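You operate a simulated robot arm through the tools that you are given. There is no shell and no other tool. Be economical: measure what you need, move in short steps, check, and stop when the job is done.

You are at the controls of a simulated two-armed robot. One attempt, no reset.

TASK
Brush the flour off the deck, then stand the blue paper sack on it.
Fine: use the brown brush and leave it on the ledge of the scale; set the poise to 2 KG; the beam catch stays on. Set down upright: brown brush, what you pick out. What is to be rubbed or washed off counts as gone when no trace of it is left.

It is judged by the outcome, as a careful person would: the job done as asked, and still so three seconds after it is handed in. It fails if anything else is knocked over, pushed out of place, dropped, spilled or broken.

THE ROBOT
Two 7-joint arms with two-finger parallel grippers on one trunk, on a base that drives. Base frame: it is fixed to the floor where the robot stands at the start and does not move with it; the origin is under the middle of the robot, x ahead of it, y to its left, z up. Units: m, rad, N and s.
The left shoulder is at the start at [0.07, 0.163, 0.924], the right one opposite. With the tool pointing down near the work surface each hand reaches from about 0.34 to 0.86 m from the robot's upright axis, wherever it stands, measured 20 degrees to its own side. Places, roughly: beam catch [1.7, -0.5, 0.9]; deck [1, -0.9, 0.3]; deck of the scale [1.1, -0.8, 0.3]; ledge of the scale [1.8, -0.8, 0.6]; poise [1.6, -0.7, 0.9]. Payload 3.43 kg a hand.
The TCP of each hand is the grasp point between the finger pads, 0.034 m short of the fingertips. In the tool frame z runs along the fingers and y along their closing line. The gripper opens to 0.128 m. The fingers are 0.024 m wide and 0.012 m thick; the gripper's body (0.048 by 0.13 m) begins 0.096 m behind the TCP.
Orientation is told as [roll, pitch, yaw] about the base's x, y, z axes, in that order, counted from this pose: with the fingers straight down and closing along the base's y, the tool's x points along the base's -x, its y along +y and its z along -z.

THE INTERFACE
- The arms move only by the tool step_arm. It takes "left_moves", "right_moves" or both (then of equal length, played together; a hand with none holds still); each is a list of rows, each an object of numbers (a shift or turn left out is 0, a gripper value left out holds the last): "dx", "dy", "dz": the shift along the base's x, y, z in m; "rx", "ry", "rz": the turn, a rotation vector about the base's x, y, z in degrees; "fingers": the finger opening in m, from 0 to 0.128. In form: [{"dx": .., "dy": .., "dz": .., "rx": .., "ry": .., "rz": .., "fingers": ..}, ...]. A call has 1 to 8 rows; each row is the pose to reach, as a shift and turn from the pose commanded when the call began. Each row takes 0.2 s and may step no farther than 0.05 m and 0.15 rad from the row before; otherwise, or with a gripper value out of range, the whole call is refused. Where a pose cannot be reached the arm comes as near as it can. A force on the tool above 40 N (or 10 N above the force at the start of the call, whichever is more), or a blocked arm, ends the call early, and 0.2 s more pass. Each finger travels about 0.153 m/s and halts on what it meets, pressing with about 36 N; the grip force reading is that of the motor and also rises with nothing between the fingers. The clock runs only during rows and for 0.2 s after the last one: add rows that repeat a pose to give the fingers time. The reply holds the time, the measured pose of the TCP, the force on the tool along the base axes, the opening and the grip force, in the units named above and with some noise, with the torque about the TCP (base axes, N m) and any sound that the robot's microphone picked up, and new pictures: "views" is both (left out), scene, wrist or none (wrist: the cameras of the hands that moved).
- Cameras (640 x 400 px; columns grow to the right, rows downward): "scene" is now at [0.1387, -0.0231, 1.1617]; the picture's right is [-0.21, -0.98, -0.00], its down [-0.45, 0.10, -0.89] and it looks along [0.86, -0.19, -0.46] (base axes); focal length 214 px, centre (320, 200). "left" rides on the left gripper at [0.076, 0.011, -0.16] in its tool frame; the picture's right is [-0.15, 0.99, 0.00], its down [-0.88, -0.13, -0.46] and it looks along [-0.45, -0.07, 0.89] (tool axes); focal length 234 px, centre (320, 200). "right" rides on the right gripper at [0.076, -0.011, -0.16] in its tool frame; the picture's right is [0.15, 0.99, 0.00], its down [-0.88, 0.13, -0.46] and it looks along [-0.45, 0.07, 0.89] (tool axes); focal length 234 px, centre (320, 200). There is no depth. A picture from a camera that has moved, and an enlarged one, comes with that camera's place and axes in the base frame and with its lens.
- raise_lower(by): slides the trunk up (or, below 0, down) by that many m; the arms and the scene camera ride with it, the base frame stays. It gives what a move gives, with no picture.
- base_move(legs): drives the robot by 1 to 6 legs, each [ahead, left, turn to the left] in m, m and rad, along the robot's own axes; the way and the turn of a leg run together, so that a leg with both is an arc; at most 1.5 m and 3.142 rad a leg. The arms and the cameras ride along, it lands a little off, and it stops where it bumps. It gives what a move gives, and a new picture of the scene camera.
- pan_tilt(pan, tilt): turns the head with the scene camera to pan (to the left, within 1.501 rad either way) and tilt (down, from -0.506 to 1.204), counted from straight ahead of the robot. It gives what a move gives, and a new picture of the scene camera.
- close_up(camera, box): a new picture of the part [left, top, right, bottom] of that camera's present view, enlarged. It takes no simulated time.
- finish_job(): hands the job in; it is judged then, once.

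Work in short steps. Places have to be worked out from the pictures, the camera data and where the tool is seen: move nearer, look again, correct. Check each grasp and each placing, and mend what went wrong. You have 120 turns and 260 pictures in all, those below and enlarged ones among them. Open the grippers and draw the arms clear of the work before you hand the job in, unless the task says otherwise; then end with one line.

The tools are called as a command line: name --argument value ..., lists and objects as JSON in quotes. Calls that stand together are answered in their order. step_arm: Moves the arms, as the interface text tells. Its arguments: {"type":"object","properties":{"left_moves":{"type":"array","items":{"type":"object","properties":{"dx":{"type":"number"},"dy":{"type":"number"},"dz":{"type":"number"},"rx":{"type":"number"},"ry":{"type":"number"},"rz":{"type":"number"},"fingers":{"type":"number"}}}},"right_moves":{"type":"array","items":{"type":"object","properties":{"dx":{"type":"number"},"dy":{"type":"number"},"dz":{"type":"number"},"rx":{"type":"number"},"ry":{"type":"number"},"rz":{"type":"number"},"fingers":{"type":"number"}}}},"views":{"type":"string","enum":["both","scene","wrist","none"]}},"required":[]} The other tools are called the same way: raise_lower (by) slides the trunk up or down; base_move (legs) drives the base; pan_tilt (pan, tilt) turns the head that bears the scene camera; close_up (camera, box) takes an enlarged picture of a part of a camera's view; finish_job () hands the job in.

At the start:

```text
time_s: 0.0
left_eef_pos: [0.6741, -0.0269, 1.0742]
left_ee_rot: [0.0, -0.002, -0.001]
left_force: [0.7, 0.2, 0.1]
left_moment: [-0.02, -0.02, -0.01]
left_grip_width: 0.1279
left_finger_force: 0.0
right_eef_pos: [0.4158, -0.5015, 1.116]
right_ee_rot: [0.002, 0.0, 0.0]
right_force: [-0.8, -0.5, 0.7]
right_moment: [0.04, -0.02, 0.02]
right_grip_width: 0.1277
right_finger_force: 0.0
trunk travel left (down, up): [-0.404, 0.536]
robot x, y, heading: [0.0007, 0.0015, -0.004]
head pan, tilt: [-0.215, 0.483]
```

scene: 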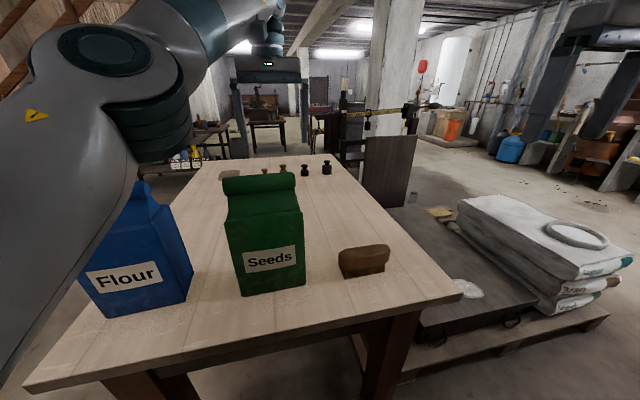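
right: 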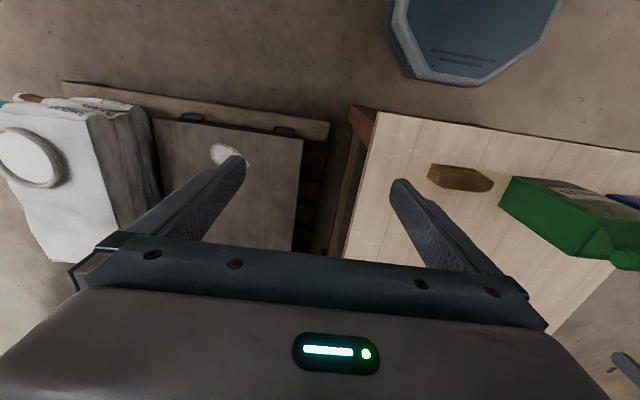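
left: 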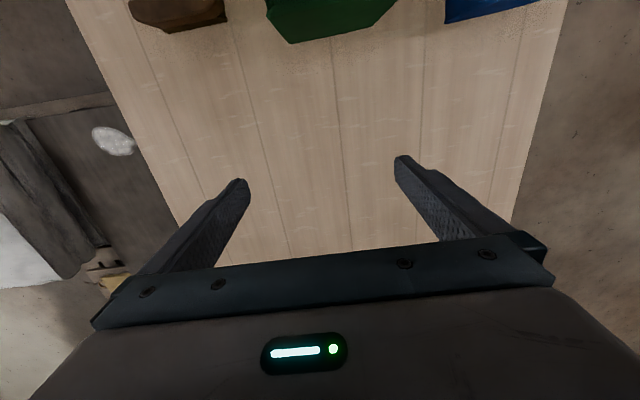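

The brown brush seems to be at about (0.48,-0.20) on the table, the flour patch at about (0.69,-0.87,0.3). I take close-ups of the brush, deck and scale.

close_up --camera "scene" --box '[330, 230, 410, 290]'

close_up --camera "scene" --box '[330, 80, 470, 220]'

close_up --camera "scene" --box '[370, 190, 630, 350]'

close_up --camera "right" --box '[200, 60, 520, 260]'

```text
6.67 times, centred on (370, 260) of scene
camera zoom: at [0.1387, -0.0231, 1.1617], right [-0.21, -0.98, 0.0], down [-0.45, 0.1, -0.89], along [0.86, -0.19, -0.46], focal length 1430 px, centre (-13, -200)
```

zoom: 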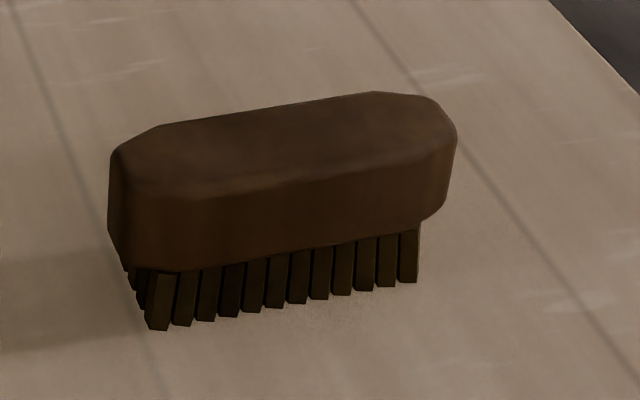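

```text
2.86 times, centred on (400, 150) of scene
camera zoom: at [0.1387, -0.0231, 1.1617], right [-0.21, -0.98, 0.0], down [-0.45, 0.1, -0.89], along [0.86, -0.19, -0.46], focal length 613 px, centre (91, 343)
```

zoom: 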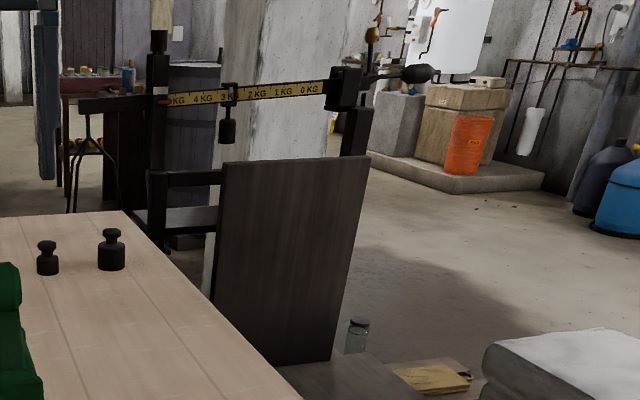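

```text
2.46 times, centred on (500, 270) of scene
camera zoom: at [0.1387, -0.0231, 1.1617], right [-0.21, -0.98, 0.0], down [-0.45, 0.1, -0.89], along [0.86, -0.19, -0.46], focal length 528 px, centre (-123, 28)
```

zoom: 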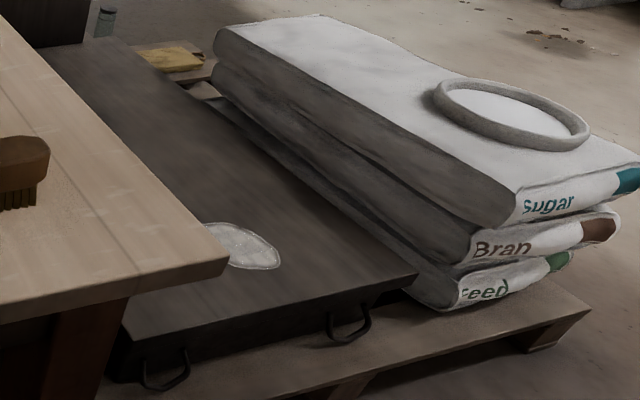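

```text
2.00 times, centred on (360, 160) of right
camera zoom: at [0.3408, -0.5131, 1.274], right [-0.15, 0.99, 0.0], down [0.88, 0.13, 0.46], along [0.45, 0.07, -0.89], focal length 468 px, centre (240, 280)
```

zoom: 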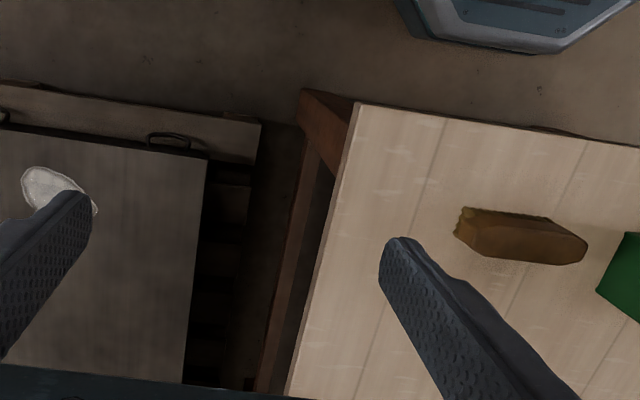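

The brush lies along y, roughly 0.14 long, centred near (0.485,-0.205). I raise and shift the left hand clear while the right hand goes above the brush, turning so that it closes along x.

step_arm --right_moves '[{"dx": 0.009, "dy": 0.037, "dz": -0.012, "rz": 8}, {"dx": 0.017, "dy": 0.075, "dz": -0.024, "rz": 16}, {"dx": 0.026, "dy": 0.112, "dz": -0.036, "rz": 24}, {"dx": 0.035, "dy": 0.149, "dz": -0.048, "rz": 32}, {"dx": 0.043, "dy": 0.187, "dz": -0.06, "rz": 40}, {"dx": 0.052, "dy": 0.224, "dz": -0.072, "rz": 48}, {"dx": 0.06, "dy": 0.261, "dz": -0.084, "rz": 56}, {"dx": 0.069, "dy": 0.2985, "dz": -0.096, "rz": 64}]' --left_moves '[{"dz": 0.04}, {"dz": 0.08}, {"dz": 0.1, "dy": 0.03}, {"dz": 0.1, "dy": 0.07}, {"dz": 0.1, "dy": 0.11}, {"dz": 0.1, "dy": 0.15}, {"dz": 0.1, "dy": 0.19}, {"dz": 0.1, "dy": 0.22}]' --views "none"

step_arm --right_moves '[{"rz": 8}, {"rz": 16}, {"rz": 26}, {"rz": 26}]'

```text
time_s: 1.8
left_eef_pos: [0.6695, 0.2003, 1.1574]
left_ee_rot: [-0.001, -0.001, 0.0]
left_force: [-0.2, -0.7, -0.6]
left_moment: [-0.07, 0.03, 0.02]
left_grip_width: 0.1282
left_finger_force: 0.1
left hand out of reach, approached as far as the arm can: row 1, 2, 3, 4, 5, 6, 7, 8
right_eef_pos: [0.4849, -0.2032, 1.0195]
right_ee_rot: [0.002, -0.001, 1.118]
right_force: [-0.2, 0.5, 0.2]
right_moment: [-0.03, 0.05, -0.02]
right_grip_width: 0.1281
right_finger_force: 0.0
trunk travel left (down, up): [-0.404, 0.536]
robot x, y, heading: [-0.0011, 0.0026, 0.001]
head pan, tilt: [-0.215, 0.483]
```

```text
refused: row 3 steps farther than a row can; nothing moved
```

Finishing the turn with smaller steps.

step_arm --right_moves '[{"rz": 8}, {"rz": 16}, {"rz": 24}, {"rz": 26}, {"rz": 26}]'

```text
time_s: 3.0
left_eef_pos: [0.6669, 0.1992, 1.1578]
left_ee_rot: [0.0, -0.002, 0.001]
left_force: [-0.2, 0.8, 0.0]
left_moment: [-0.01, 0.03, 0.0]
left_grip_width: 0.1281
left_finger_force: 0.1
right_eef_pos: [0.4844, -0.2028, 1.0198]
right_ee_rot: [0.0, -0.001, 1.572]
right_force: [0.3, -0.3, 0.6]
right_moment: [-0.04, -0.03, -0.01]
right_grip_width: 0.128
right_finger_force: 0.1
trunk travel left (down, up): [-0.404, 0.536]
robot x, y, heading: [0.0003, -0.001, -0.002]
head pan, tilt: [-0.215, 0.483]
camera scene: at [0.1386, -0.023, 1.1617], right [-0.21, -0.98, 0.0], down [-0.45, 0.1, -0.89], along [0.86, -0.19, -0.46], focal length 214 px, centre (320, 200)
camera right: at [0.4966, -0.2797, 1.1783], right [-0.99, -0.15, 0.0], down [-0.13, 0.88, 0.46], along [-0.07, 0.45, -0.89], focal length 234 px, centre (320, 200)
```

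scene: 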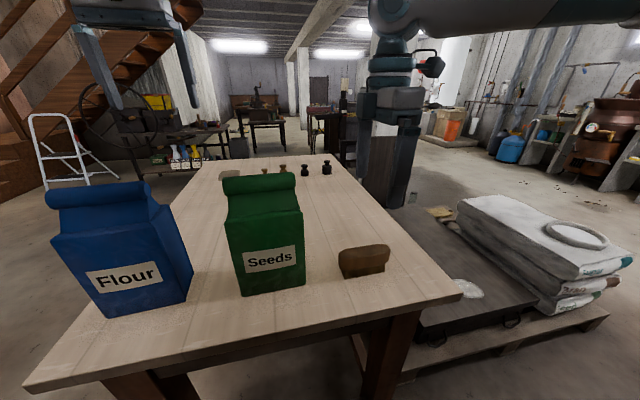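
right: 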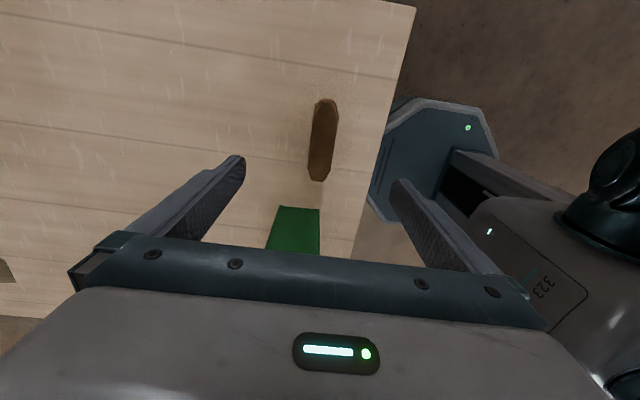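

The brush centre computes to (0.479,-0.202), about 0.04 wide, block about z 0.80–0.83. I go down with open fingers and check before closing.

step_arm --right_moves '[{"dx": -0.006, "dz": -0.045}, {"dx": -0.006, "dz": -0.09}, {"dx": -0.006, "dz": -0.135}, {"dx": -0.006, "dz": -0.165}, {"dx": -0.006, "dz": -0.182}]'

close_up --camera "scene" --box '[310, 200, 430, 290]'

```text
time_s: 4.2
left_eef_pos: [0.6669, 0.1987, 1.1583]
left_ee_rot: [0.0, -0.003, 0.0]
left_force: [-0.2, 0.1, 0.1]
left_moment: [0.02, 0.02, 0.02]
left_grip_width: 0.1278
left_finger_force: 0.1
right_eef_pos: [0.4759, -0.2005, 0.8367]
right_ee_rot: [0.001, -0.002, 1.571]
right_force: [0.2, -0.6, 0.2]
right_moment: [0.02, 0.05, 0.0]
right_grip_width: 0.1278
right_finger_force: 0.0
trunk travel left (down, up): [-0.404, 0.536]
robot x, y, heading: [0.0029, -0.0002, -0.003]
head pan, tilt: [-0.215, 0.483]
camera scene: at [0.139, -0.023, 1.1617], right [-0.21, -0.98, 0.0], down [-0.45, 0.1, -0.89], along [0.86, -0.19, -0.47], focal length 214 px, centre (320, 200)
camera right: at [0.4878, -0.2768, 0.9951], right [-0.99, -0.15, 0.0], down [-0.13, 0.88, 0.46], along [-0.07, 0.45, -0.89], focal length 234 px, centre (320, 200)
```

scene: 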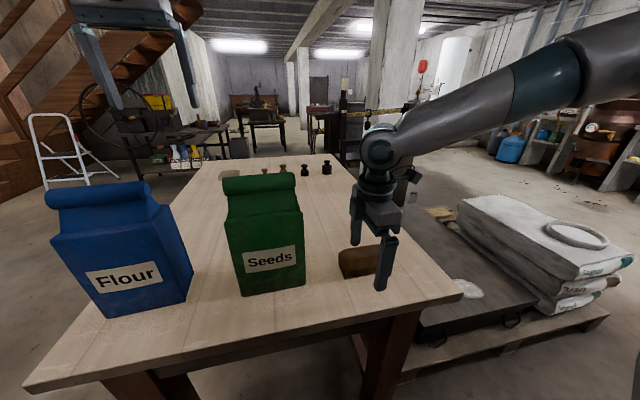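
right: 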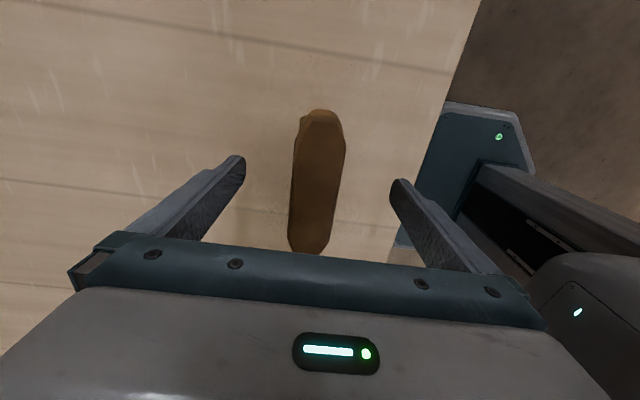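

```text
4.44 times, centred on (370, 245) of scene
camera zoom: at [0.139, -0.023, 1.1617], right [-0.21, -0.98, 0.0], down [-0.45, 0.1, -0.89], along [0.86, -0.19, -0.47], focal length 953 px, centre (98, 0)
```

zoom: 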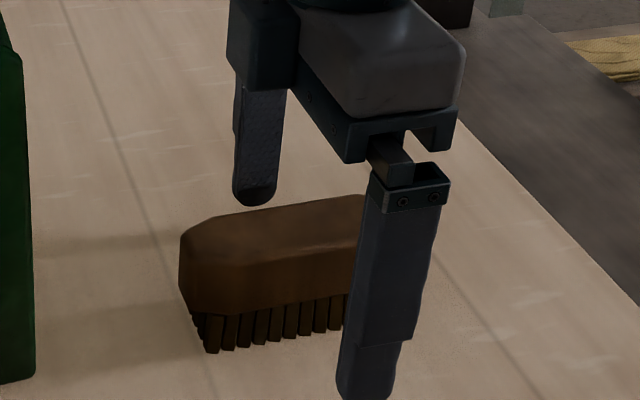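

Fingers straddle the brush. I close.

step_arm --right_moves '[{"fingers": 0.05}, {"fingers": 0.02}, {"fingers": 0.0}, {"fingers": 0.0}]' --views "wrist"

close_up --camera "scene" --box '[310, 200, 430, 290]'

```text
time_s: 5.2
left_eef_pos: [0.6663, 0.1994, 1.1584]
left_ee_rot: [0.001, -0.002, 0.0]
left_force: [-0.4, -0.1, -1.2]
left_moment: [0.0, 0.03, -0.01]
left_grip_width: 0.128
left_finger_force: 0.1
right_eef_pos: [0.475, -0.2007, 0.8387]
right_ee_rot: [-0.001, 0.0, 1.57]
right_force: [-0.1, 0.4, 0.5]
right_moment: [0.1, -0.01, 0.0]
right_grip_width: 0.0354
right_finger_force: 35.7
trunk travel left (down, up): [-0.404, 0.536]
robot x, y, heading: [0.0008, -0.0016, -0.003]
head pan, tilt: [-0.215, 0.483]
camera right: at [0.4877, -0.2766, 0.9955], right [-0.99, -0.15, 0.0], down [-0.13, 0.88, 0.46], along [-0.07, 0.45, -0.89], focal length 234 px, centre (320, 200)
```

right: 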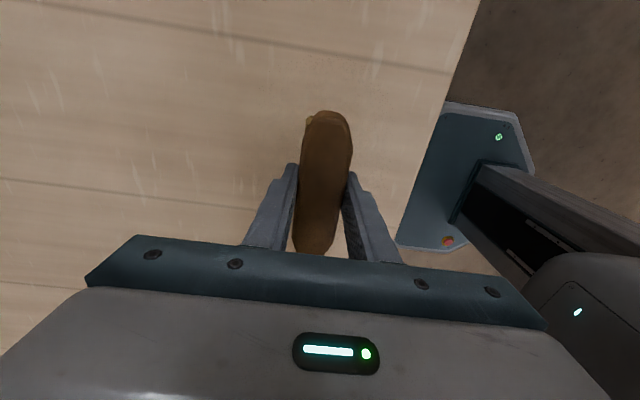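

```text
4.44 times, centred on (370, 245) of scene
camera zoom: at [0.1387, -0.0229, 1.1617], right [-0.21, -0.98, 0.0], down [-0.45, 0.1, -0.89], along [0.86, -0.19, -0.46], focal length 953 px, centre (98, 0)
```

zoom: 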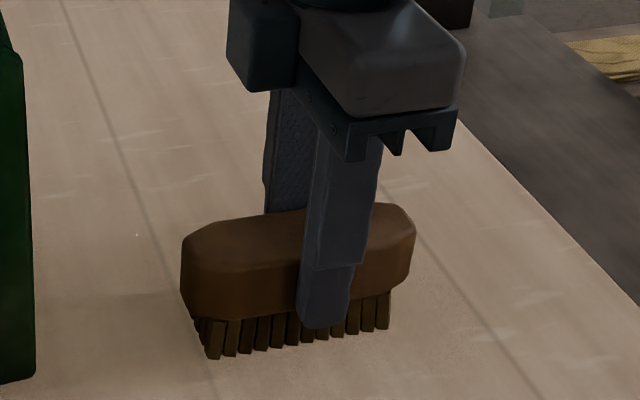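

The brush is gripped (0.035 wide), bristle tips about 0.059 below the TCP. I lift it and drive sideways to stand before the deck.

step_arm --right_moves '[{"dz": 0.05}, {"dz": 0.1}, {"dz": 0.15}, {"dz": 0.2}, {"dz": 0.24}, {"dz": 0.24, "dy": -0.04}, {"dz": 0.24, "dy": -0.08}]' --views "wrist"

base_move --legs '[[0, -0.65, 0]]'

pan_tilt --pan -0.15 --tilt 0.75

pan_tilt --pan 0.1 --tilt 0.15

```text
time_s: 6.8
left_eef_pos: [0.6677, 0.198, 1.1575]
left_ee_rot: [0.0, -0.004, 0.0]
left_force: [0.1, 0.4, -0.4]
left_moment: [-0.02, -0.01, 0.01]
left_grip_width: 0.1277
left_finger_force: 0.0
right_eef_pos: [0.4772, -0.2825, 1.0795]
right_ee_rot: [-0.002, -0.002, 1.571]
right_force: [0.9, -0.6, -0.1]
right_moment: [0.02, 0.03, 0.01]
right_grip_width: 0.0
right_finger_force: 33.1
trunk travel left (down, up): [-0.404, 0.536]
robot x, y, heading: [0.0043, 0.0013, 0.002]
head pan, tilt: [-0.215, 0.483]
camera right: at [0.4897, -0.3588, 1.2376], right [-0.99, -0.15, 0.0], down [-0.13, 0.88, 0.46], along [-0.07, 0.45, -0.89], focal length 234 px, centre (320, 200)
```

right: 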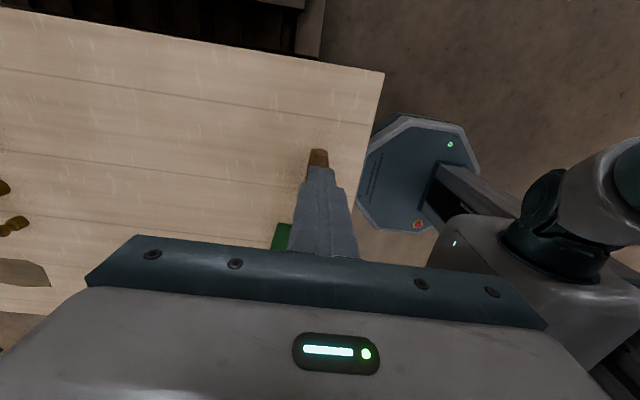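

```text
time_s: 10.4
left_eef_pos: [0.6659, -0.4432, 1.1589]
left_ee_rot: [-0.002, -0.003, -0.006]
left_force: [-0.3, -0.4, -0.9]
left_moment: [0.0, -0.02, -0.01]
left_grip_width: 0.1282
left_finger_force: 0.1
right_eef_pos: [0.4745, -0.9212, 1.0785]
right_ee_rot: [0.001, -0.002, 1.566]
right_force: [0.4, 1.0, -0.5]
right_moment: [0.03, 0.02, 0.0]
right_grip_width: 0.0
right_finger_force: 32.7
trunk travel left (down, up): [-0.404, 0.536]
robot x, y, heading: [-0.0031, -0.6384, -0.001]
head pan, tilt: [-0.215, 0.483]
camera scene: at [0.1368, -0.6612, 1.1617], right [-0.22, -0.98, 0.0], down [-0.45, 0.1, -0.89], along [0.86, -0.19, -0.47], focal length 214 px, centre (320, 200)
```

scene: 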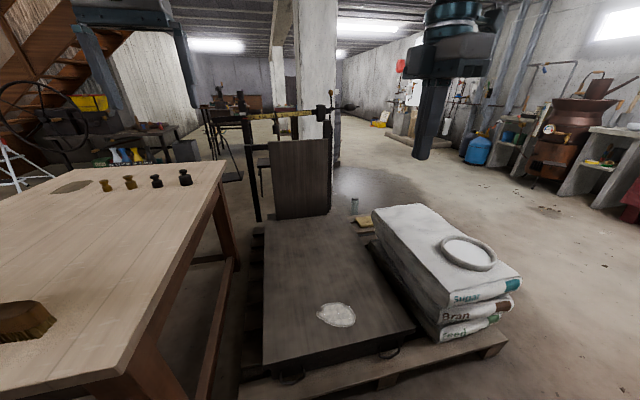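

```text
time_s: 11.1
left_eef_pos: [0.666, -0.4406, 1.1579]
left_ee_rot: [0.0, -0.003, -0.007]
left_force: [0.0, -0.6, -0.4]
left_moment: [0.01, 0.0, -0.05]
left_grip_width: 0.1281
left_finger_force: 0.1
right_eef_pos: [0.4735, -0.9208, 1.0789]
right_ee_rot: [0.0, 0.0, 1.566]
right_force: [-0.3, -0.3, 0.8]
right_moment: [-0.04, 0.01, 0.01]
right_grip_width: 0.0001
right_finger_force: 32.5
trunk travel left (down, up): [-0.404, 0.536]
robot x, y, heading: [-0.0009, -0.6366, -0.007]
head pan, tilt: [-0.15, 0.75]
camera scene: at [0.1296, -0.6536, 1.1383], right [-0.16, -0.99, 0.0], down [-0.67, 0.11, -0.73], along [0.72, -0.11, -0.68], focal length 214 px, centre (320, 200)
```

scene: 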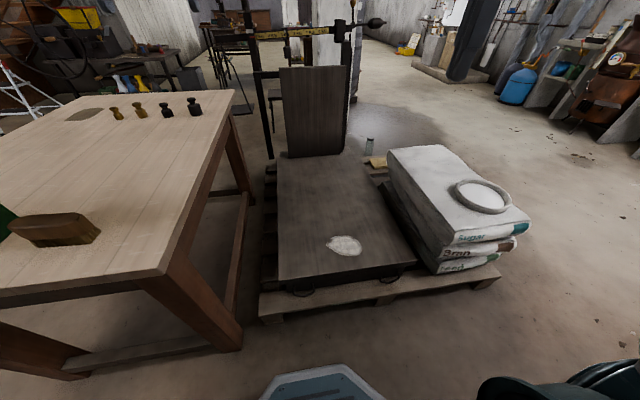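

```text
time_s: 12.1
left_eef_pos: [0.6663, -0.4419, 1.1569]
left_ee_rot: [-0.001, -0.002, -0.005]
left_force: [0.5, -0.3, 0.2]
left_moment: [0.01, -0.03, -0.03]
left_grip_width: 0.1277
left_finger_force: 0.0
right_eef_pos: [0.4739, -0.9196, 1.0789]
right_ee_rot: [0.001, -0.001, 1.566]
right_force: [0.0, 0.5, 0.1]
right_moment: [-0.03, 0.0, 0.02]
right_grip_width: 0.0
right_finger_force: 32.9
trunk travel left (down, up): [-0.404, 0.536]
robot x, y, heading: [-0.0013, -0.6383, -0.003]
head pan, tilt: [0.099, 0.15]
camera scene: at [0.14, -0.6322, 1.1925], right [0.09, -1.0, 0.0], down [-0.15, -0.01, -0.99], along [0.98, 0.09, -0.15], focal length 214 px, centre (320, 200)
```

scene: 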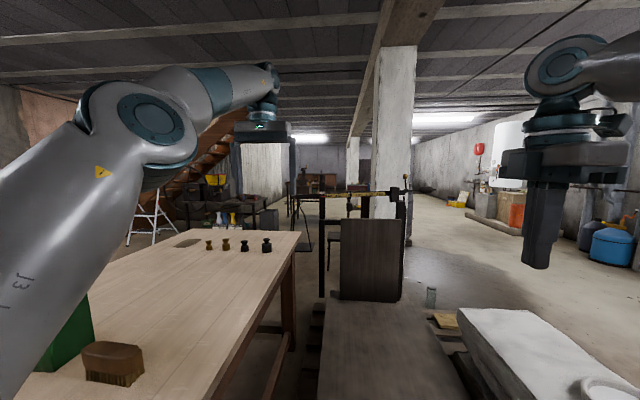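

The gripper is empty: the brush slipped out on lifting and it is still on the table. I look at it closely.

pan_tilt --pan 0.35 --tilt 0.6

```text
time_s: 13.0
left_eef_pos: [0.6652, -0.4433, 1.158]
left_ee_rot: [0.001, -0.003, -0.004]
left_force: [0.2, 0.1, 0.1]
left_moment: [-0.01, -0.04, 0.0]
left_grip_width: 0.1279
left_finger_force: 0.0
right_eef_pos: [0.4747, -0.9209, 1.0788]
right_ee_rot: [-0.001, 0.001, 1.564]
right_force: [-0.4, -0.3, -0.2]
right_moment: [0.0, -0.01, 0.0]
right_grip_width: 0.0
right_finger_force: 33.3
trunk travel left (down, up): [-0.404, 0.536]
robot x, y, heading: [0.0012, -0.6384, -0.0]
head pan, tilt: [0.351, 0.6]
camera scene: at [0.1309, -0.611, 1.1512], right [0.34, -0.94, 0.0], down [-0.53, -0.19, -0.83], along [0.78, 0.28, -0.56], focal length 214 px, centre (320, 200)
```

scene: 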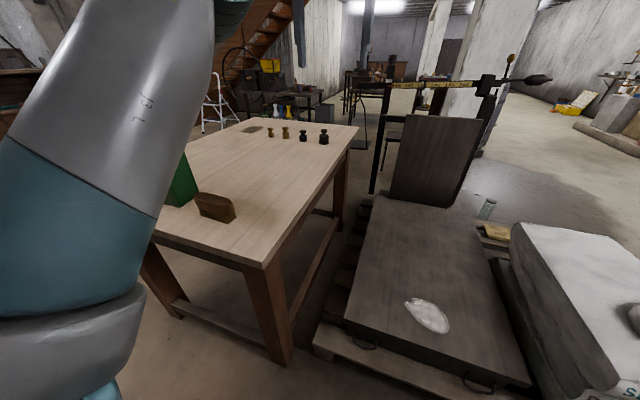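

close_up --camera "scene" --box '[180, 175, 260, 225]'

```text
8.00 times, centred on (220, 200) of scene
camera zoom: at [0.1309, -0.611, 1.1512], right [0.34, -0.94, 0.0], down [-0.53, -0.19, -0.83], along [0.78, 0.28, -0.56], focal length 1716 px, centre (1120, 200)
```

zoom: 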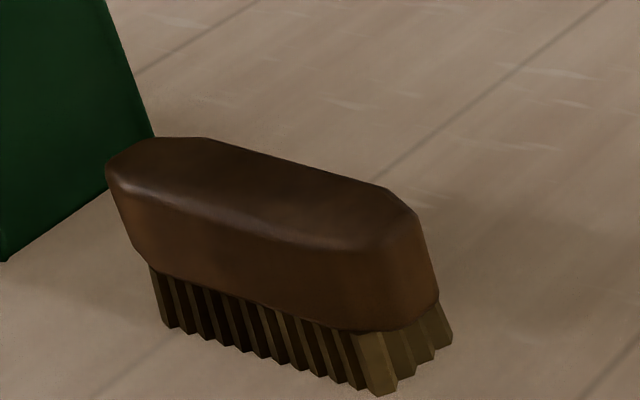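

The brush is still upright at about (0.473,-0.19) and its block flares towards the bottom, so I gripped too near the fingertips. I drive back and will grip lower and lift slowly.

base_move --legs '[[0, 0.638, 0]]'

step_arm --right_moves '[{"dy": 0.03, "dz": -0.02, "fingers": 0.09}, {"dy": 0.06, "dz": -0.04, "fingers": 0.09}, {"dy": 0.08, "dz": -0.07, "fingers": 0.09}, {"dy": 0.08, "dz": -0.1, "fingers": 0.09}]' --views "wrist"

```text
time_s: 16.6
left_eef_pos: [0.6591, 0.2217, 1.157]
left_ee_rot: [-0.003, -0.003, 0.018]
left_force: [-1.2, 0.4, 0.2]
left_moment: [-0.05, 0.01, 0.03]
left_grip_width: 0.1281
left_finger_force: 0.1
right_eef_pos: [0.4766, -0.2611, 1.0796]
right_ee_rot: [0.0, 0.002, 1.589]
right_force: [-0.1, 0.3, -0.2]
right_moment: [-0.02, -0.04, -0.01]
right_grip_width: 0.0
right_finger_force: 32.7
trunk travel left (down, up): [-0.404, 0.536]
robot x, y, heading: [-0.003, 0.0112, 0.014]
head pan, tilt: [0.351, 0.6]
camera scene: at [0.1267, 0.0401, 1.1511], right [0.36, -0.93, 0.0], down [-0.53, -0.2, -0.82], along [0.77, 0.3, -0.57], focal length 214 px, centre (320, 200)
```

scene: 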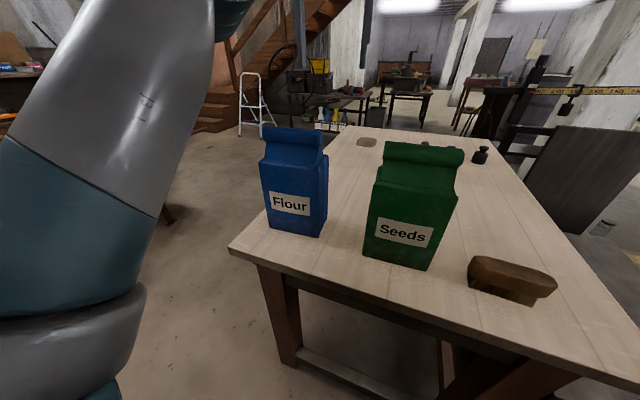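

```text
time_s: 17.6
left_eef_pos: [0.6586, 0.2206, 1.1583]
left_ee_rot: [-0.001, -0.004, 0.017]
left_force: [-0.8, -0.2, -0.2]
left_moment: [0.0, 0.03, 0.01]
left_grip_width: 0.1282
left_finger_force: 0.0
right_eef_pos: [0.4756, -0.1819, 0.9795]
right_ee_rot: [-0.001, -0.001, 1.587]
right_force: [0.3, 1.2, -0.5]
right_moment: [-0.01, 0.02, -0.02]
right_grip_width: 0.0903
right_finger_force: 0.0
trunk travel left (down, up): [-0.404, 0.536]
robot x, y, heading: [-0.0019, 0.0104, 0.015]
head pan, tilt: [0.351, 0.6]
camera right: at [0.4892, -0.2589, 1.1378], right [-0.99, -0.16, 0.0], down [-0.14, 0.88, 0.46], along [-0.07, 0.45, -0.89], focal length 234 px, centre (320, 200)
```

right: 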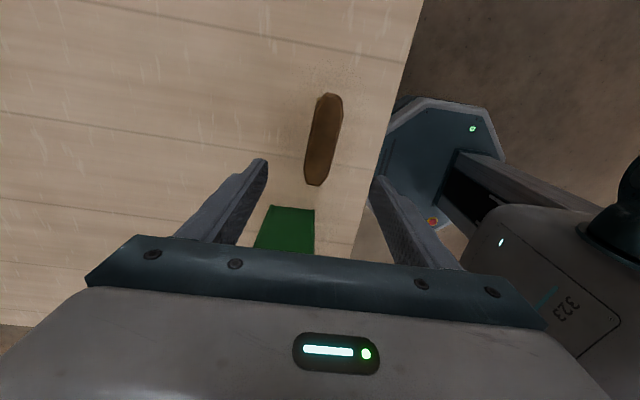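

Brush centre at (0.475,-0.194), still along y. I go down to TCP z 0.826 and close.

step_arm --right_moves '[{"dy": -0.011, "dx": -0.001, "dz": -0.045}, {"dy": -0.011, "dx": -0.001, "dz": -0.09}, {"dy": -0.011, "dx": -0.001, "dz": -0.125}, {"dy": -0.011, "dx": -0.001, "dz": -0.1545}, {"dy": -0.011, "dx": -0.001, "dz": -0.1545}, {"dy": -0.011, "dx": -0.001, "dz": -0.1545, "fingers": 0.02}, {"dy": -0.011, "dx": -0.001, "dz": -0.1545, "fingers": 0.0}, {"dy": -0.011, "dx": -0.001, "dz": -0.1545, "fingers": 0.0}]' --views "wrist"

close_up --camera "scene" --box '[450, 230, 570, 305]'

```text
time_s: 19.4
left_eef_pos: [0.6576, 0.2199, 1.1575]
left_ee_rot: [0.0, -0.004, 0.017]
left_force: [-0.8, -0.3, 0.1]
left_moment: [0.0, -0.02, 0.01]
left_grip_width: 0.128
left_finger_force: 0.0
right_eef_pos: [0.4741, -0.1932, 0.8247]
right_ee_rot: [-0.001, -0.001, 1.589]
right_force: [-1.3, -0.1, 0.7]
right_moment: [-0.01, 0.04, -0.01]
right_grip_width: 0.0356
right_finger_force: 35.8
trunk travel left (down, up): [-0.404, 0.536]
robot x, y, heading: [-0.0031, 0.0126, 0.015]
head pan, tilt: [0.351, 0.6]
camera right: at [0.488, -0.2694, 0.9823], right [-0.99, -0.16, 0.0], down [-0.15, 0.88, 0.46], along [-0.07, 0.45, -0.89], focal length 234 px, centre (320, 200)
```

right: 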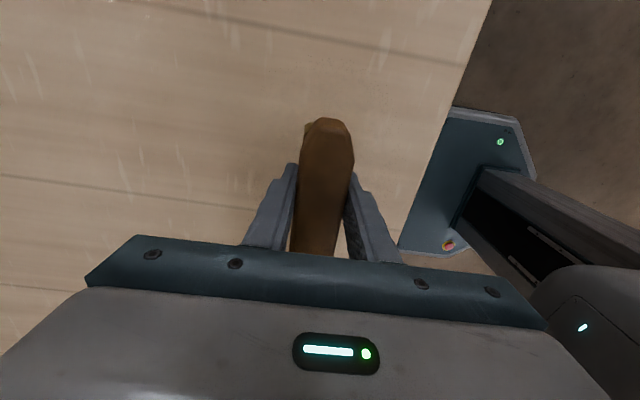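

```text
5.33 times, centred on (510, 268) of scene
camera zoom: at [0.1266, 0.0398, 1.1511], right [0.36, -0.93, 0.0], down [-0.53, -0.2, -0.82], along [0.77, 0.3, -0.57], focal length 1144 px, centre (-693, -160)
```

zoom: 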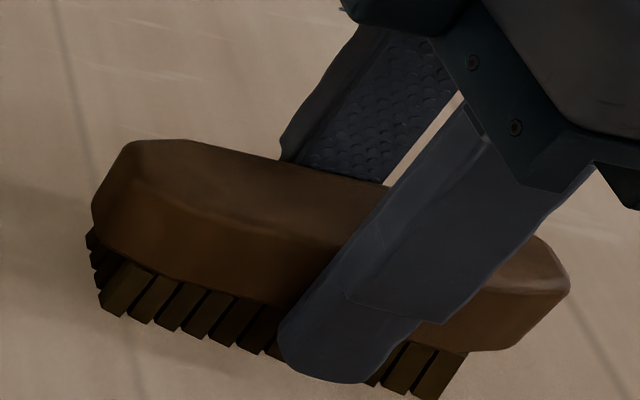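

Good deep grip. I lift slowly and check width.

step_arm --right_moves '[{"dz": 0.005}, {"dz": 0.012}, {"dz": 0.02}, {"dz": 0.03}, {"dz": 0.04}, {"dz": 0.05}, {"dz": 0.05}]' --views "scene"

```text
time_s: 21.1
left_eef_pos: [0.6579, 0.2202, 1.1583]
left_ee_rot: [0.0, -0.002, 0.018]
left_force: [-0.6, -0.4, -0.3]
left_moment: [-0.01, -0.02, 0.03]
left_grip_width: 0.1278
left_finger_force: 0.1
right_eef_pos: [0.4753, -0.1925, 0.8749]
right_ee_rot: [0.001, -0.002, 1.587]
right_force: [-0.7, -0.3, -1.9]
right_moment: [-0.03, -0.01, -0.01]
right_grip_width: 0.0357
right_finger_force: 35.8
trunk travel left (down, up): [-0.404, 0.536]
robot x, y, heading: [-0.008, 0.008, 0.016]
head pan, tilt: [0.351, 0.6]
camera scene: at [0.127, 0.0396, 1.1511], right [0.36, -0.93, 0.0], down [-0.53, -0.2, -0.82], along [0.77, 0.3, -0.57], focal length 214 px, centre (320, 200)
```

scene: 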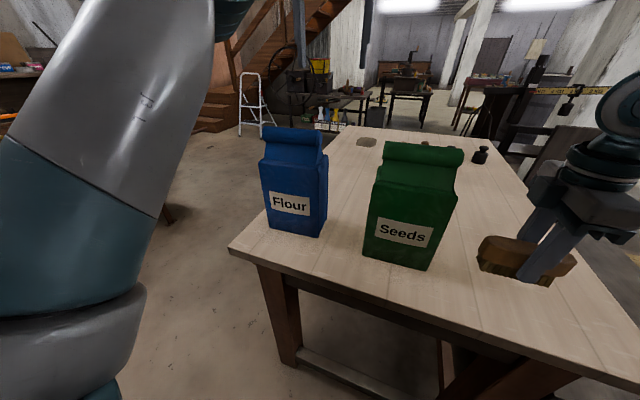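

Held (weight felt). I lift further, gently.

step_arm --right_moves '[{"dz": 0.02}, {"dz": 0.045}, {"dz": 0.07}, {"dz": 0.095}, {"dz": 0.12}, {"dz": 0.14}, {"dz": 0.15}, {"dz": 0.15}]' --views "wrist"

close_up --camera "scene" --box '[420, 60, 640, 200]'

```text
time_s: 22.9
left_eef_pos: [0.6583, 0.2195, 1.1585]
left_ee_rot: [0.001, -0.004, 0.015]
left_force: [0.6, 0.0, 0.2]
left_moment: [0.01, 0.03, -0.02]
left_grip_width: 0.128
left_finger_force: 0.0
right_eef_pos: [0.4767, -0.1955, 1.0249]
right_ee_rot: [0.0, -0.001, 1.589]
right_force: [0.0, -0.2, -2.3]
right_moment: [0.0, 0.0, 0.0]
right_grip_width: 0.0357
right_finger_force: 36.3
trunk travel left (down, up): [-0.404, 0.536]
robot x, y, heading: [-0.0068, 0.0097, 0.017]
head pan, tilt: [0.351, 0.6]
camera right: at [0.4896, -0.2713, 1.1838], right [-0.99, -0.16, 0.0], down [-0.15, 0.88, 0.46], along [-0.07, 0.45, -0.89], focal length 234 px, centre (320, 200)
```

right: 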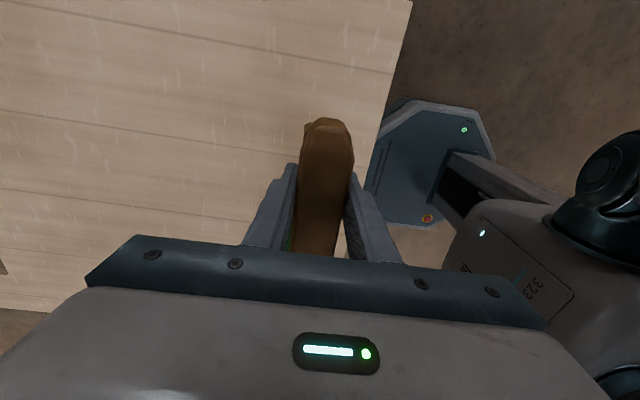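

```text
2.86 times, centred on (530, 130) of scene
camera zoom: at [0.1268, 0.0396, 1.1511], right [0.36, -0.93, 0.0], down [-0.53, -0.2, -0.82], along [0.77, 0.3, -0.57], focal length 613 px, centre (-280, 400)
```

zoom: 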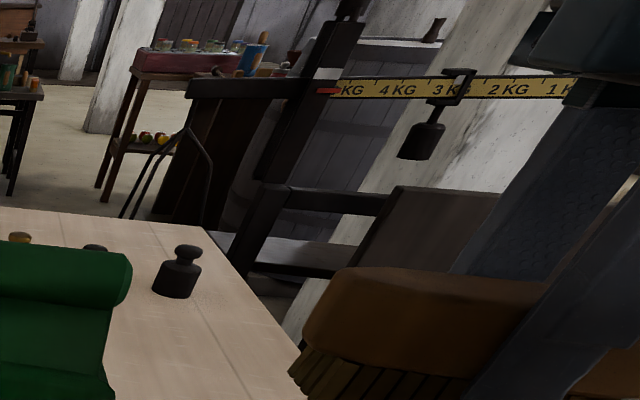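

Brush firmly held. Now drive to the deck again.

base_move --legs '[[0.05, -0.66, -0.016]]'

pan_tilt --pan -0.2 --tilt 0.85

```text
time_s: 26.6
left_eef_pos: [0.7181, -0.4478, 1.1586]
left_ee_rot: [0.0, -0.004, 0.01]
left_force: [-1.2, -0.2, -0.1]
left_moment: [0.0, -0.02, 0.03]
left_grip_width: 0.1279
left_finger_force: 0.0
right_eef_pos: [0.5342, -0.8627, 1.0247]
right_ee_rot: [0.001, -0.003, 1.581]
right_force: [-0.5, 0.6, -1.6]
right_moment: [-0.02, -0.01, 0.01]
right_grip_width: 0.0358
right_finger_force: 35.8
trunk travel left (down, up): [-0.404, 0.536]
robot x, y, heading: [0.0512, -0.6559, 0.01]
head pan, tilt: [0.351, 0.6]
camera scene: at [0.1854, -0.6267, 1.1511], right [0.35, -0.94, 0.0], down [-0.53, -0.2, -0.82], along [0.77, 0.29, -0.57], focal length 214 px, centre (320, 200)
```

scene: 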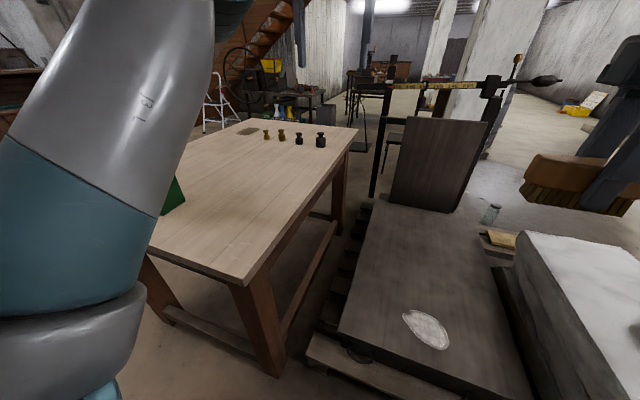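

```text
time_s: 27.5
left_eef_pos: [0.7186, -0.4486, 1.1591]
left_ee_rot: [0.001, -0.004, 0.01]
left_force: [0.2, -0.3, -0.8]
left_moment: [0.02, 0.0, -0.01]
left_grip_width: 0.128
left_finger_force: 0.0
right_eef_pos: [0.5333, -0.8631, 1.0257]
right_ee_rot: [0.0, 0.0, 1.579]
right_force: [-1.1, -0.1, -2.0]
right_moment: [-0.02, 0.02, 0.0]
right_grip_width: 0.0355
right_finger_force: 36.0
trunk travel left (down, up): [-0.404, 0.536]
robot x, y, heading: [0.056, -0.651, 0.012]
head pan, tilt: [-0.201, 0.85]
camera scene: at [0.1795, -0.6724, 1.1303], right [-0.19, -0.98, 0.0], down [-0.74, 0.14, -0.66], along [0.65, -0.12, -0.75], focal length 214 px, centre (320, 200)
```

scene: 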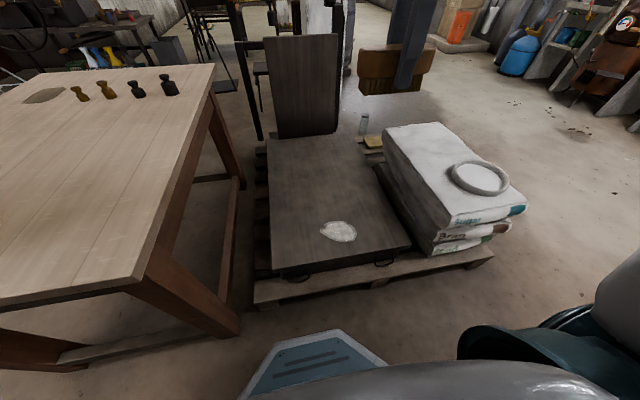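

The flour spans about x 0.637–0.751, y −0.766…−0.937. I bring the brush down in the near part of the deck, checking reach.

step_arm --right_moves '[{"dx": 0.01, "dz": -0.045}, {"dx": 0.02, "dz": -0.09}, {"dx": 0.03, "dz": -0.135}, {"dx": 0.04, "dz": -0.18}, {"dx": 0.05, "dz": -0.225}, {"dx": 0.06, "dz": -0.27}, {"dx": 0.07, "dz": -0.315}, {"dx": 0.08, "dz": -0.36}]' --views "scene"

```text
time_s: 29.3
left_eef_pos: [0.7192, -0.4491, 1.1564]
left_ee_rot: [0.0, -0.002, 0.01]
left_force: [-0.3, -0.4, -1.0]
left_moment: [0.01, -0.02, 0.0]
left_grip_width: 0.1282
left_finger_force: 0.1
right_eef_pos: [0.612, -0.8641, 0.663]
right_ee_rot: [0.0, -0.002, 1.58]
right_force: [0.7, -0.5, -1.4]
right_moment: [0.01, -0.01, 0.02]
right_grip_width: 0.0358
right_finger_force: 35.9
trunk travel left (down, up): [-0.404, 0.536]
robot x, y, heading: [0.0563, -0.6528, 0.007]
head pan, tilt: [-0.201, 0.85]
camera scene: at [0.1805, -0.6729, 1.1302], right [-0.19, -0.98, 0.0], down [-0.74, 0.14, -0.66], along [0.65, -0.12, -0.75], focal length 214 px, centre (320, 200)
```

scene: 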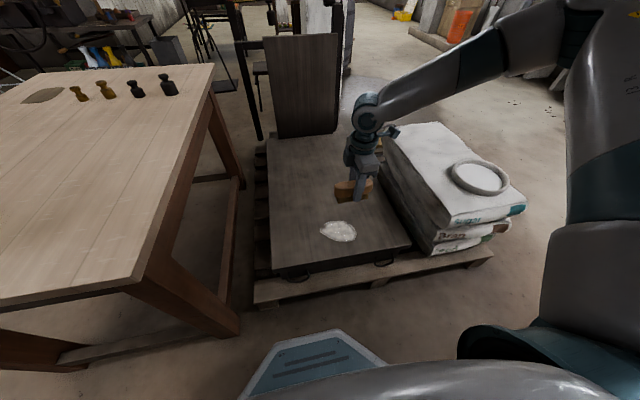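

Reach is fine. I continue down to TCP z ≈ 0.37 (bristles ≈0.325).

step_arm --right_moves '[{"dz": -0.045, "dy": -0.01}, {"dz": -0.09, "dy": -0.02}, {"dz": -0.135, "dy": -0.03}, {"dz": -0.18, "dy": -0.04}, {"dz": -0.225, "dy": -0.045}, {"dz": -0.265, "dy": -0.05}, {"dz": -0.293, "dy": -0.05}, {"dz": -0.293, "dy": -0.05}]' --views "both"

close_up --camera "scene" --box '[280, 180, 420, 280]'

```text
time_s: 31.1
left_eef_pos: [0.7179, -0.4477, 1.1581]
left_ee_rot: [0.001, -0.004, 0.011]
left_force: [-1.0, -0.3, 0.0]
left_moment: [-0.01, -0.01, 0.02]
left_grip_width: 0.1279
left_finger_force: 0.1
right_eef_pos: [0.5679, -0.9728, 0.5117]
right_ee_rot: [0.0, -0.001, 1.583]
right_force: [-1.3, 0.0, -1.6]
right_moment: [-0.03, 0.03, 0.04]
right_grip_width: 0.0355
right_finger_force: 36.2
right hand out of reach, approached as far as the arm can: row 2, 3, 4, 5, 6, 7, 8
trunk travel left (down, up): [-0.404, 0.536]
robot x, y, heading: [0.0535, -0.6519, 0.013]
head pan, tilt: [-0.201, 0.85]
camera scene: at [0.1796, -0.6724, 1.1302], right [-0.19, -0.98, 0.0], down [-0.74, 0.14, -0.66], along [0.65, -0.12, -0.75], focal length 214 px, centre (320, 200)
camera right: at [0.5807, -1.0491, 0.6708], right [-0.99, -0.16, 0.0], down [-0.14, 0.88, 0.46], along [-0.07, 0.45, -0.89], focal length 234 px, centre (320, 200)
```

scene: 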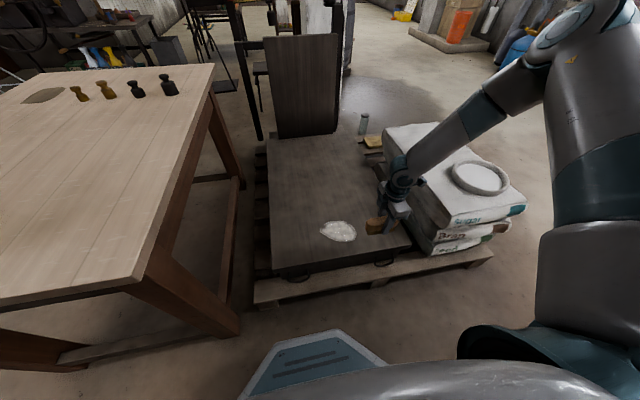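
right: 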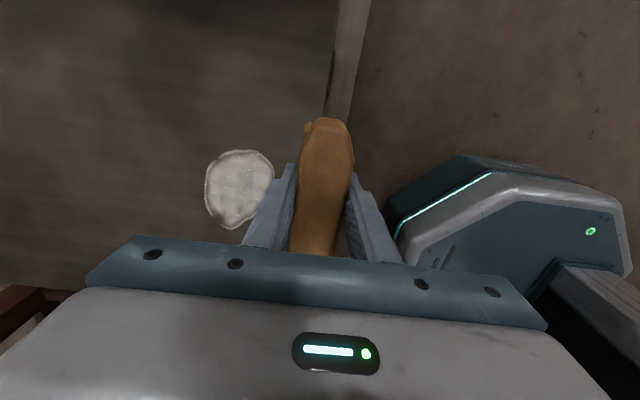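

```text
4.00 times, centred on (350, 230) of scene
camera zoom: at [0.1796, -0.6724, 1.1302], right [-0.19, -0.98, 0.0], down [-0.74, 0.14, -0.66], along [0.65, -0.12, -0.75], focal length 858 px, centre (200, 80)
```

zoom: 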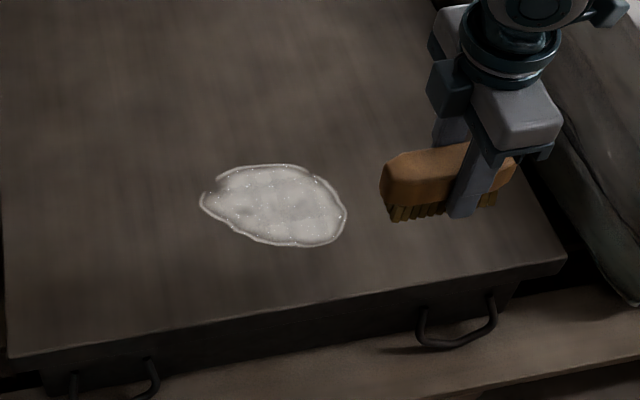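

The hand can't go lower without the trunk. I raise the hand, bring the left hand right and inward, and shift the base right before lowering the trunk.

step_arm --right_moves '[{"dz": 0.045, "dy": 0.01}, {"dz": 0.09, "dy": 0.03}, {"dz": 0.135, "dy": 0.05}, {"dz": 0.18, "dy": 0.08}, {"dz": 0.225, "dy": 0.11}, {"dz": 0.225, "dy": 0.11}]' --left_moves '[{"dx": -0.04}, {"dx": -0.08}, {"dx": -0.1, "dy": -0.03}, {"dx": -0.1, "dy": -0.06}, {"dx": -0.1, "dy": -0.09}, {"dx": -0.1, "dy": -0.12}]' --views "none"

pan_tilt --pan 0.6 --tilt 0.4

```text
refused: row 4 steps farther than a row can; nothing moved
```

```text
time_s: 32.2
left_eef_pos: [0.717, -0.4485, 1.1571]
left_ee_rot: [-0.001, -0.005, 0.01]
left_force: [0.3, 1.0, 0.2]
left_moment: [0.0, -0.01, 0.0]
left_grip_width: 0.128
left_finger_force: 0.0
right_eef_pos: [0.5689, -0.9721, 0.5128]
right_ee_rot: [0.0, 0.0, 1.583]
right_force: [0.8, 0.4, -1.8]
right_moment: [-0.03, -0.01, 0.02]
right_grip_width: 0.0357
right_finger_force: 35.8
trunk travel left (down, up): [-0.404, 0.536]
robot x, y, heading: [0.0529, -0.6533, 0.011]
head pan, tilt: [0.6, 0.4]
camera scene: at [0.1787, -0.6046, 1.1693], right [0.57, -0.82, 0.0], down [-0.32, -0.22, -0.92], along [0.75, 0.53, -0.39], focal length 214 px, centre (320, 200)
```

scene: 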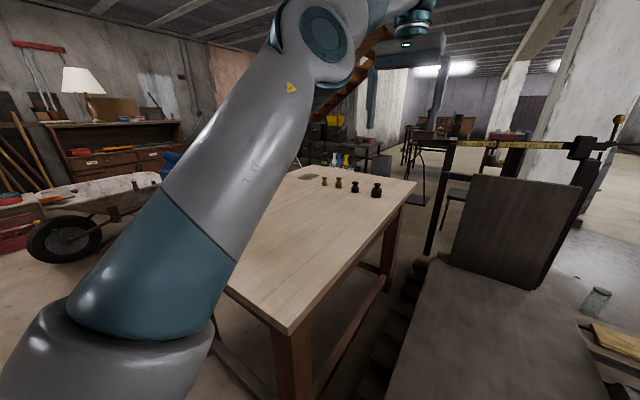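

Retrying with smaller steps.

step_arm --right_moves '[{"dz": 0.045, "dy": 0.01}, {"dz": 0.09, "dy": 0.02}, {"dz": 0.135, "dy": 0.03}, {"dz": 0.18, "dy": 0.04}, {"dz": 0.225, "dy": 0.05}, {"dz": 0.26, "dy": 0.06}]' --left_moves '[{"dx": -0.04}, {"dx": -0.08}, {"dx": -0.1, "dy": -0.03}, {"dx": -0.1, "dy": -0.06}, {"dx": -0.1, "dy": -0.09}, {"dx": -0.1, "dy": -0.12}]' --views "none"

base_move --legs '[[0, -0.1, 0]]'

```text
time_s: 33.6
left_eef_pos: [0.6191, -0.5688, 1.1592]
left_ee_rot: [0.001, -0.004, 0.009]
left_force: [0.8, 0.7, -0.2]
left_moment: [0.05, 0.04, -0.03]
left_grip_width: 0.128
left_finger_force: 0.0
right_eef_pos: [0.5719, -0.9099, 0.7819]
right_ee_rot: [0.0, -0.001, 1.58]
right_force: [0.6, 0.2, -2.0]
right_moment: [-0.01, 0.0, 0.0]
right_grip_width: 0.0357
right_finger_force: 36.1
trunk travel left (down, up): [-0.404, 0.536]
robot x, y, heading: [0.0563, -0.6549, 0.011]
head pan, tilt: [0.6, 0.4]
```

```text
time_s: 34.8
left_eef_pos: [0.62, -0.6668, 1.1579]
left_ee_rot: [0.001, -0.002, 0.012]
left_force: [0.6, -0.3, 1.0]
left_moment: [0.05, -0.03, 0.02]
left_grip_width: 0.128
left_finger_force: 0.1
right_eef_pos: [0.5744, -1.007, 0.7821]
right_ee_rot: [0.001, -0.001, 1.583]
right_force: [0.0, -0.1, -1.6]
right_moment: [0.02, -0.01, 0.01]
right_grip_width: 0.0354
right_finger_force: 36.2
trunk travel left (down, up): [-0.404, 0.536]
robot x, y, heading: [0.0563, -0.7539, 0.014]
head pan, tilt: [0.6, 0.4]
camera scene: at [0.1796, -0.7037, 1.1694], right [0.57, -0.82, 0.0], down [-0.32, -0.22, -0.92], along [0.75, 0.53, -0.39], focal length 214 px, centre (320, 200)
```

scene: 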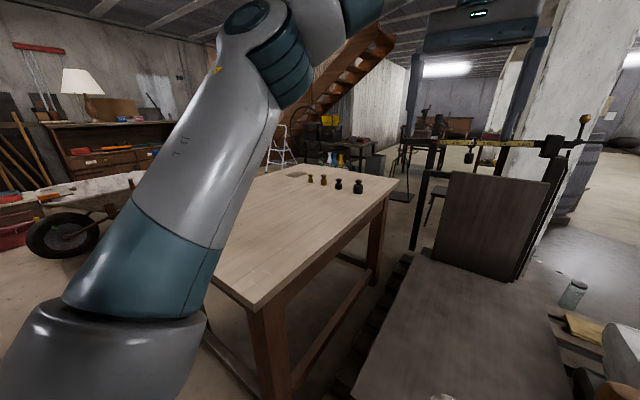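

Clear of the table laterally. I lower the trunk 0.3 m.

step_arm --right_moves '[{"dy": 0.05}, {"dy": 0.1}, {"dy": 0.14, "dz": 0.03}]' --views "none"

raise_lower --by -0.3

pan_tilt --pan -0.1 --tilt 0.75

```text
time_s: 35.6
left_eef_pos: [0.6215, -0.6654, 1.1567]
left_ee_rot: [-0.002, -0.002, 0.011]
left_force: [0.1, -0.2, -0.8]
left_moment: [-0.03, 0.01, 0.05]
left_grip_width: 0.1283
left_finger_force: 0.0
right_eef_pos: [0.5733, -0.8725, 0.8139]
right_ee_rot: [0.001, -0.001, 1.58]
right_force: [-0.1, 0.2, -1.3]
right_moment: [-0.06, 0.0, -0.03]
right_grip_width: 0.0359
right_finger_force: 36.0
right hand out of reach, approached as far as the arm can: row 3
trunk travel left (down, up): [-0.404, 0.536]
robot x, y, heading: [0.055, -0.7551, 0.009]
head pan, tilt: [0.6, 0.4]
```

```text
time_s: 38.6
left_eef_pos: [0.6206, -0.6657, 0.859]
left_ee_rot: [0.0, -0.004, 0.013]
left_force: [-0.3, -0.6, 0.5]
left_moment: [0.03, -0.01, 0.02]
left_grip_width: 0.128
left_finger_force: 0.1
right_eef_pos: [0.5719, -0.8705, 0.515]
right_ee_rot: [-0.001, -0.003, 1.583]
right_force: [-0.2, -0.1, -1.4]
right_moment: [-0.01, -0.02, -0.01]
right_grip_width: 0.0358
right_finger_force: 36.1
trunk travel left (down, up): [-0.104, 0.836]
robot x, y, heading: [0.0586, -0.7534, 0.013]
head pan, tilt: [0.6, 0.4]
```

```text
time_s: 39.7
left_eef_pos: [0.6197, -0.6657, 0.8582]
left_ee_rot: [0.0, -0.005, 0.014]
left_force: [0.5, -0.4, -0.3]
left_moment: [0.0, 0.04, -0.02]
left_grip_width: 0.1282
left_finger_force: 0.0
right_eef_pos: [0.5713, -0.871, 0.5138]
right_ee_rot: [-0.001, -0.003, 1.582]
right_force: [0.2, -0.3, -1.7]
right_moment: [0.0, -0.01, 0.02]
right_grip_width: 0.0357
right_finger_force: 36.4
trunk travel left (down, up): [-0.104, 0.836]
robot x, y, heading: [0.054, -0.75, 0.013]
head pan, tilt: [-0.099, 0.75]
camera scene: at [0.1863, -0.7632, 0.8383], right [-0.09, -1.0, 0.0], down [-0.68, 0.06, -0.73], along [0.73, -0.06, -0.68], focal length 214 px, centre (320, 200)
```

scene: 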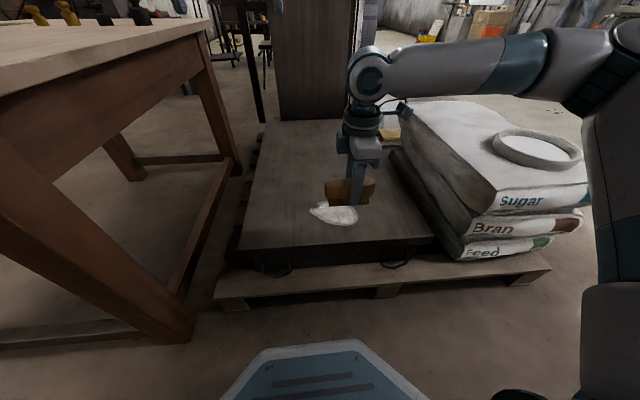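

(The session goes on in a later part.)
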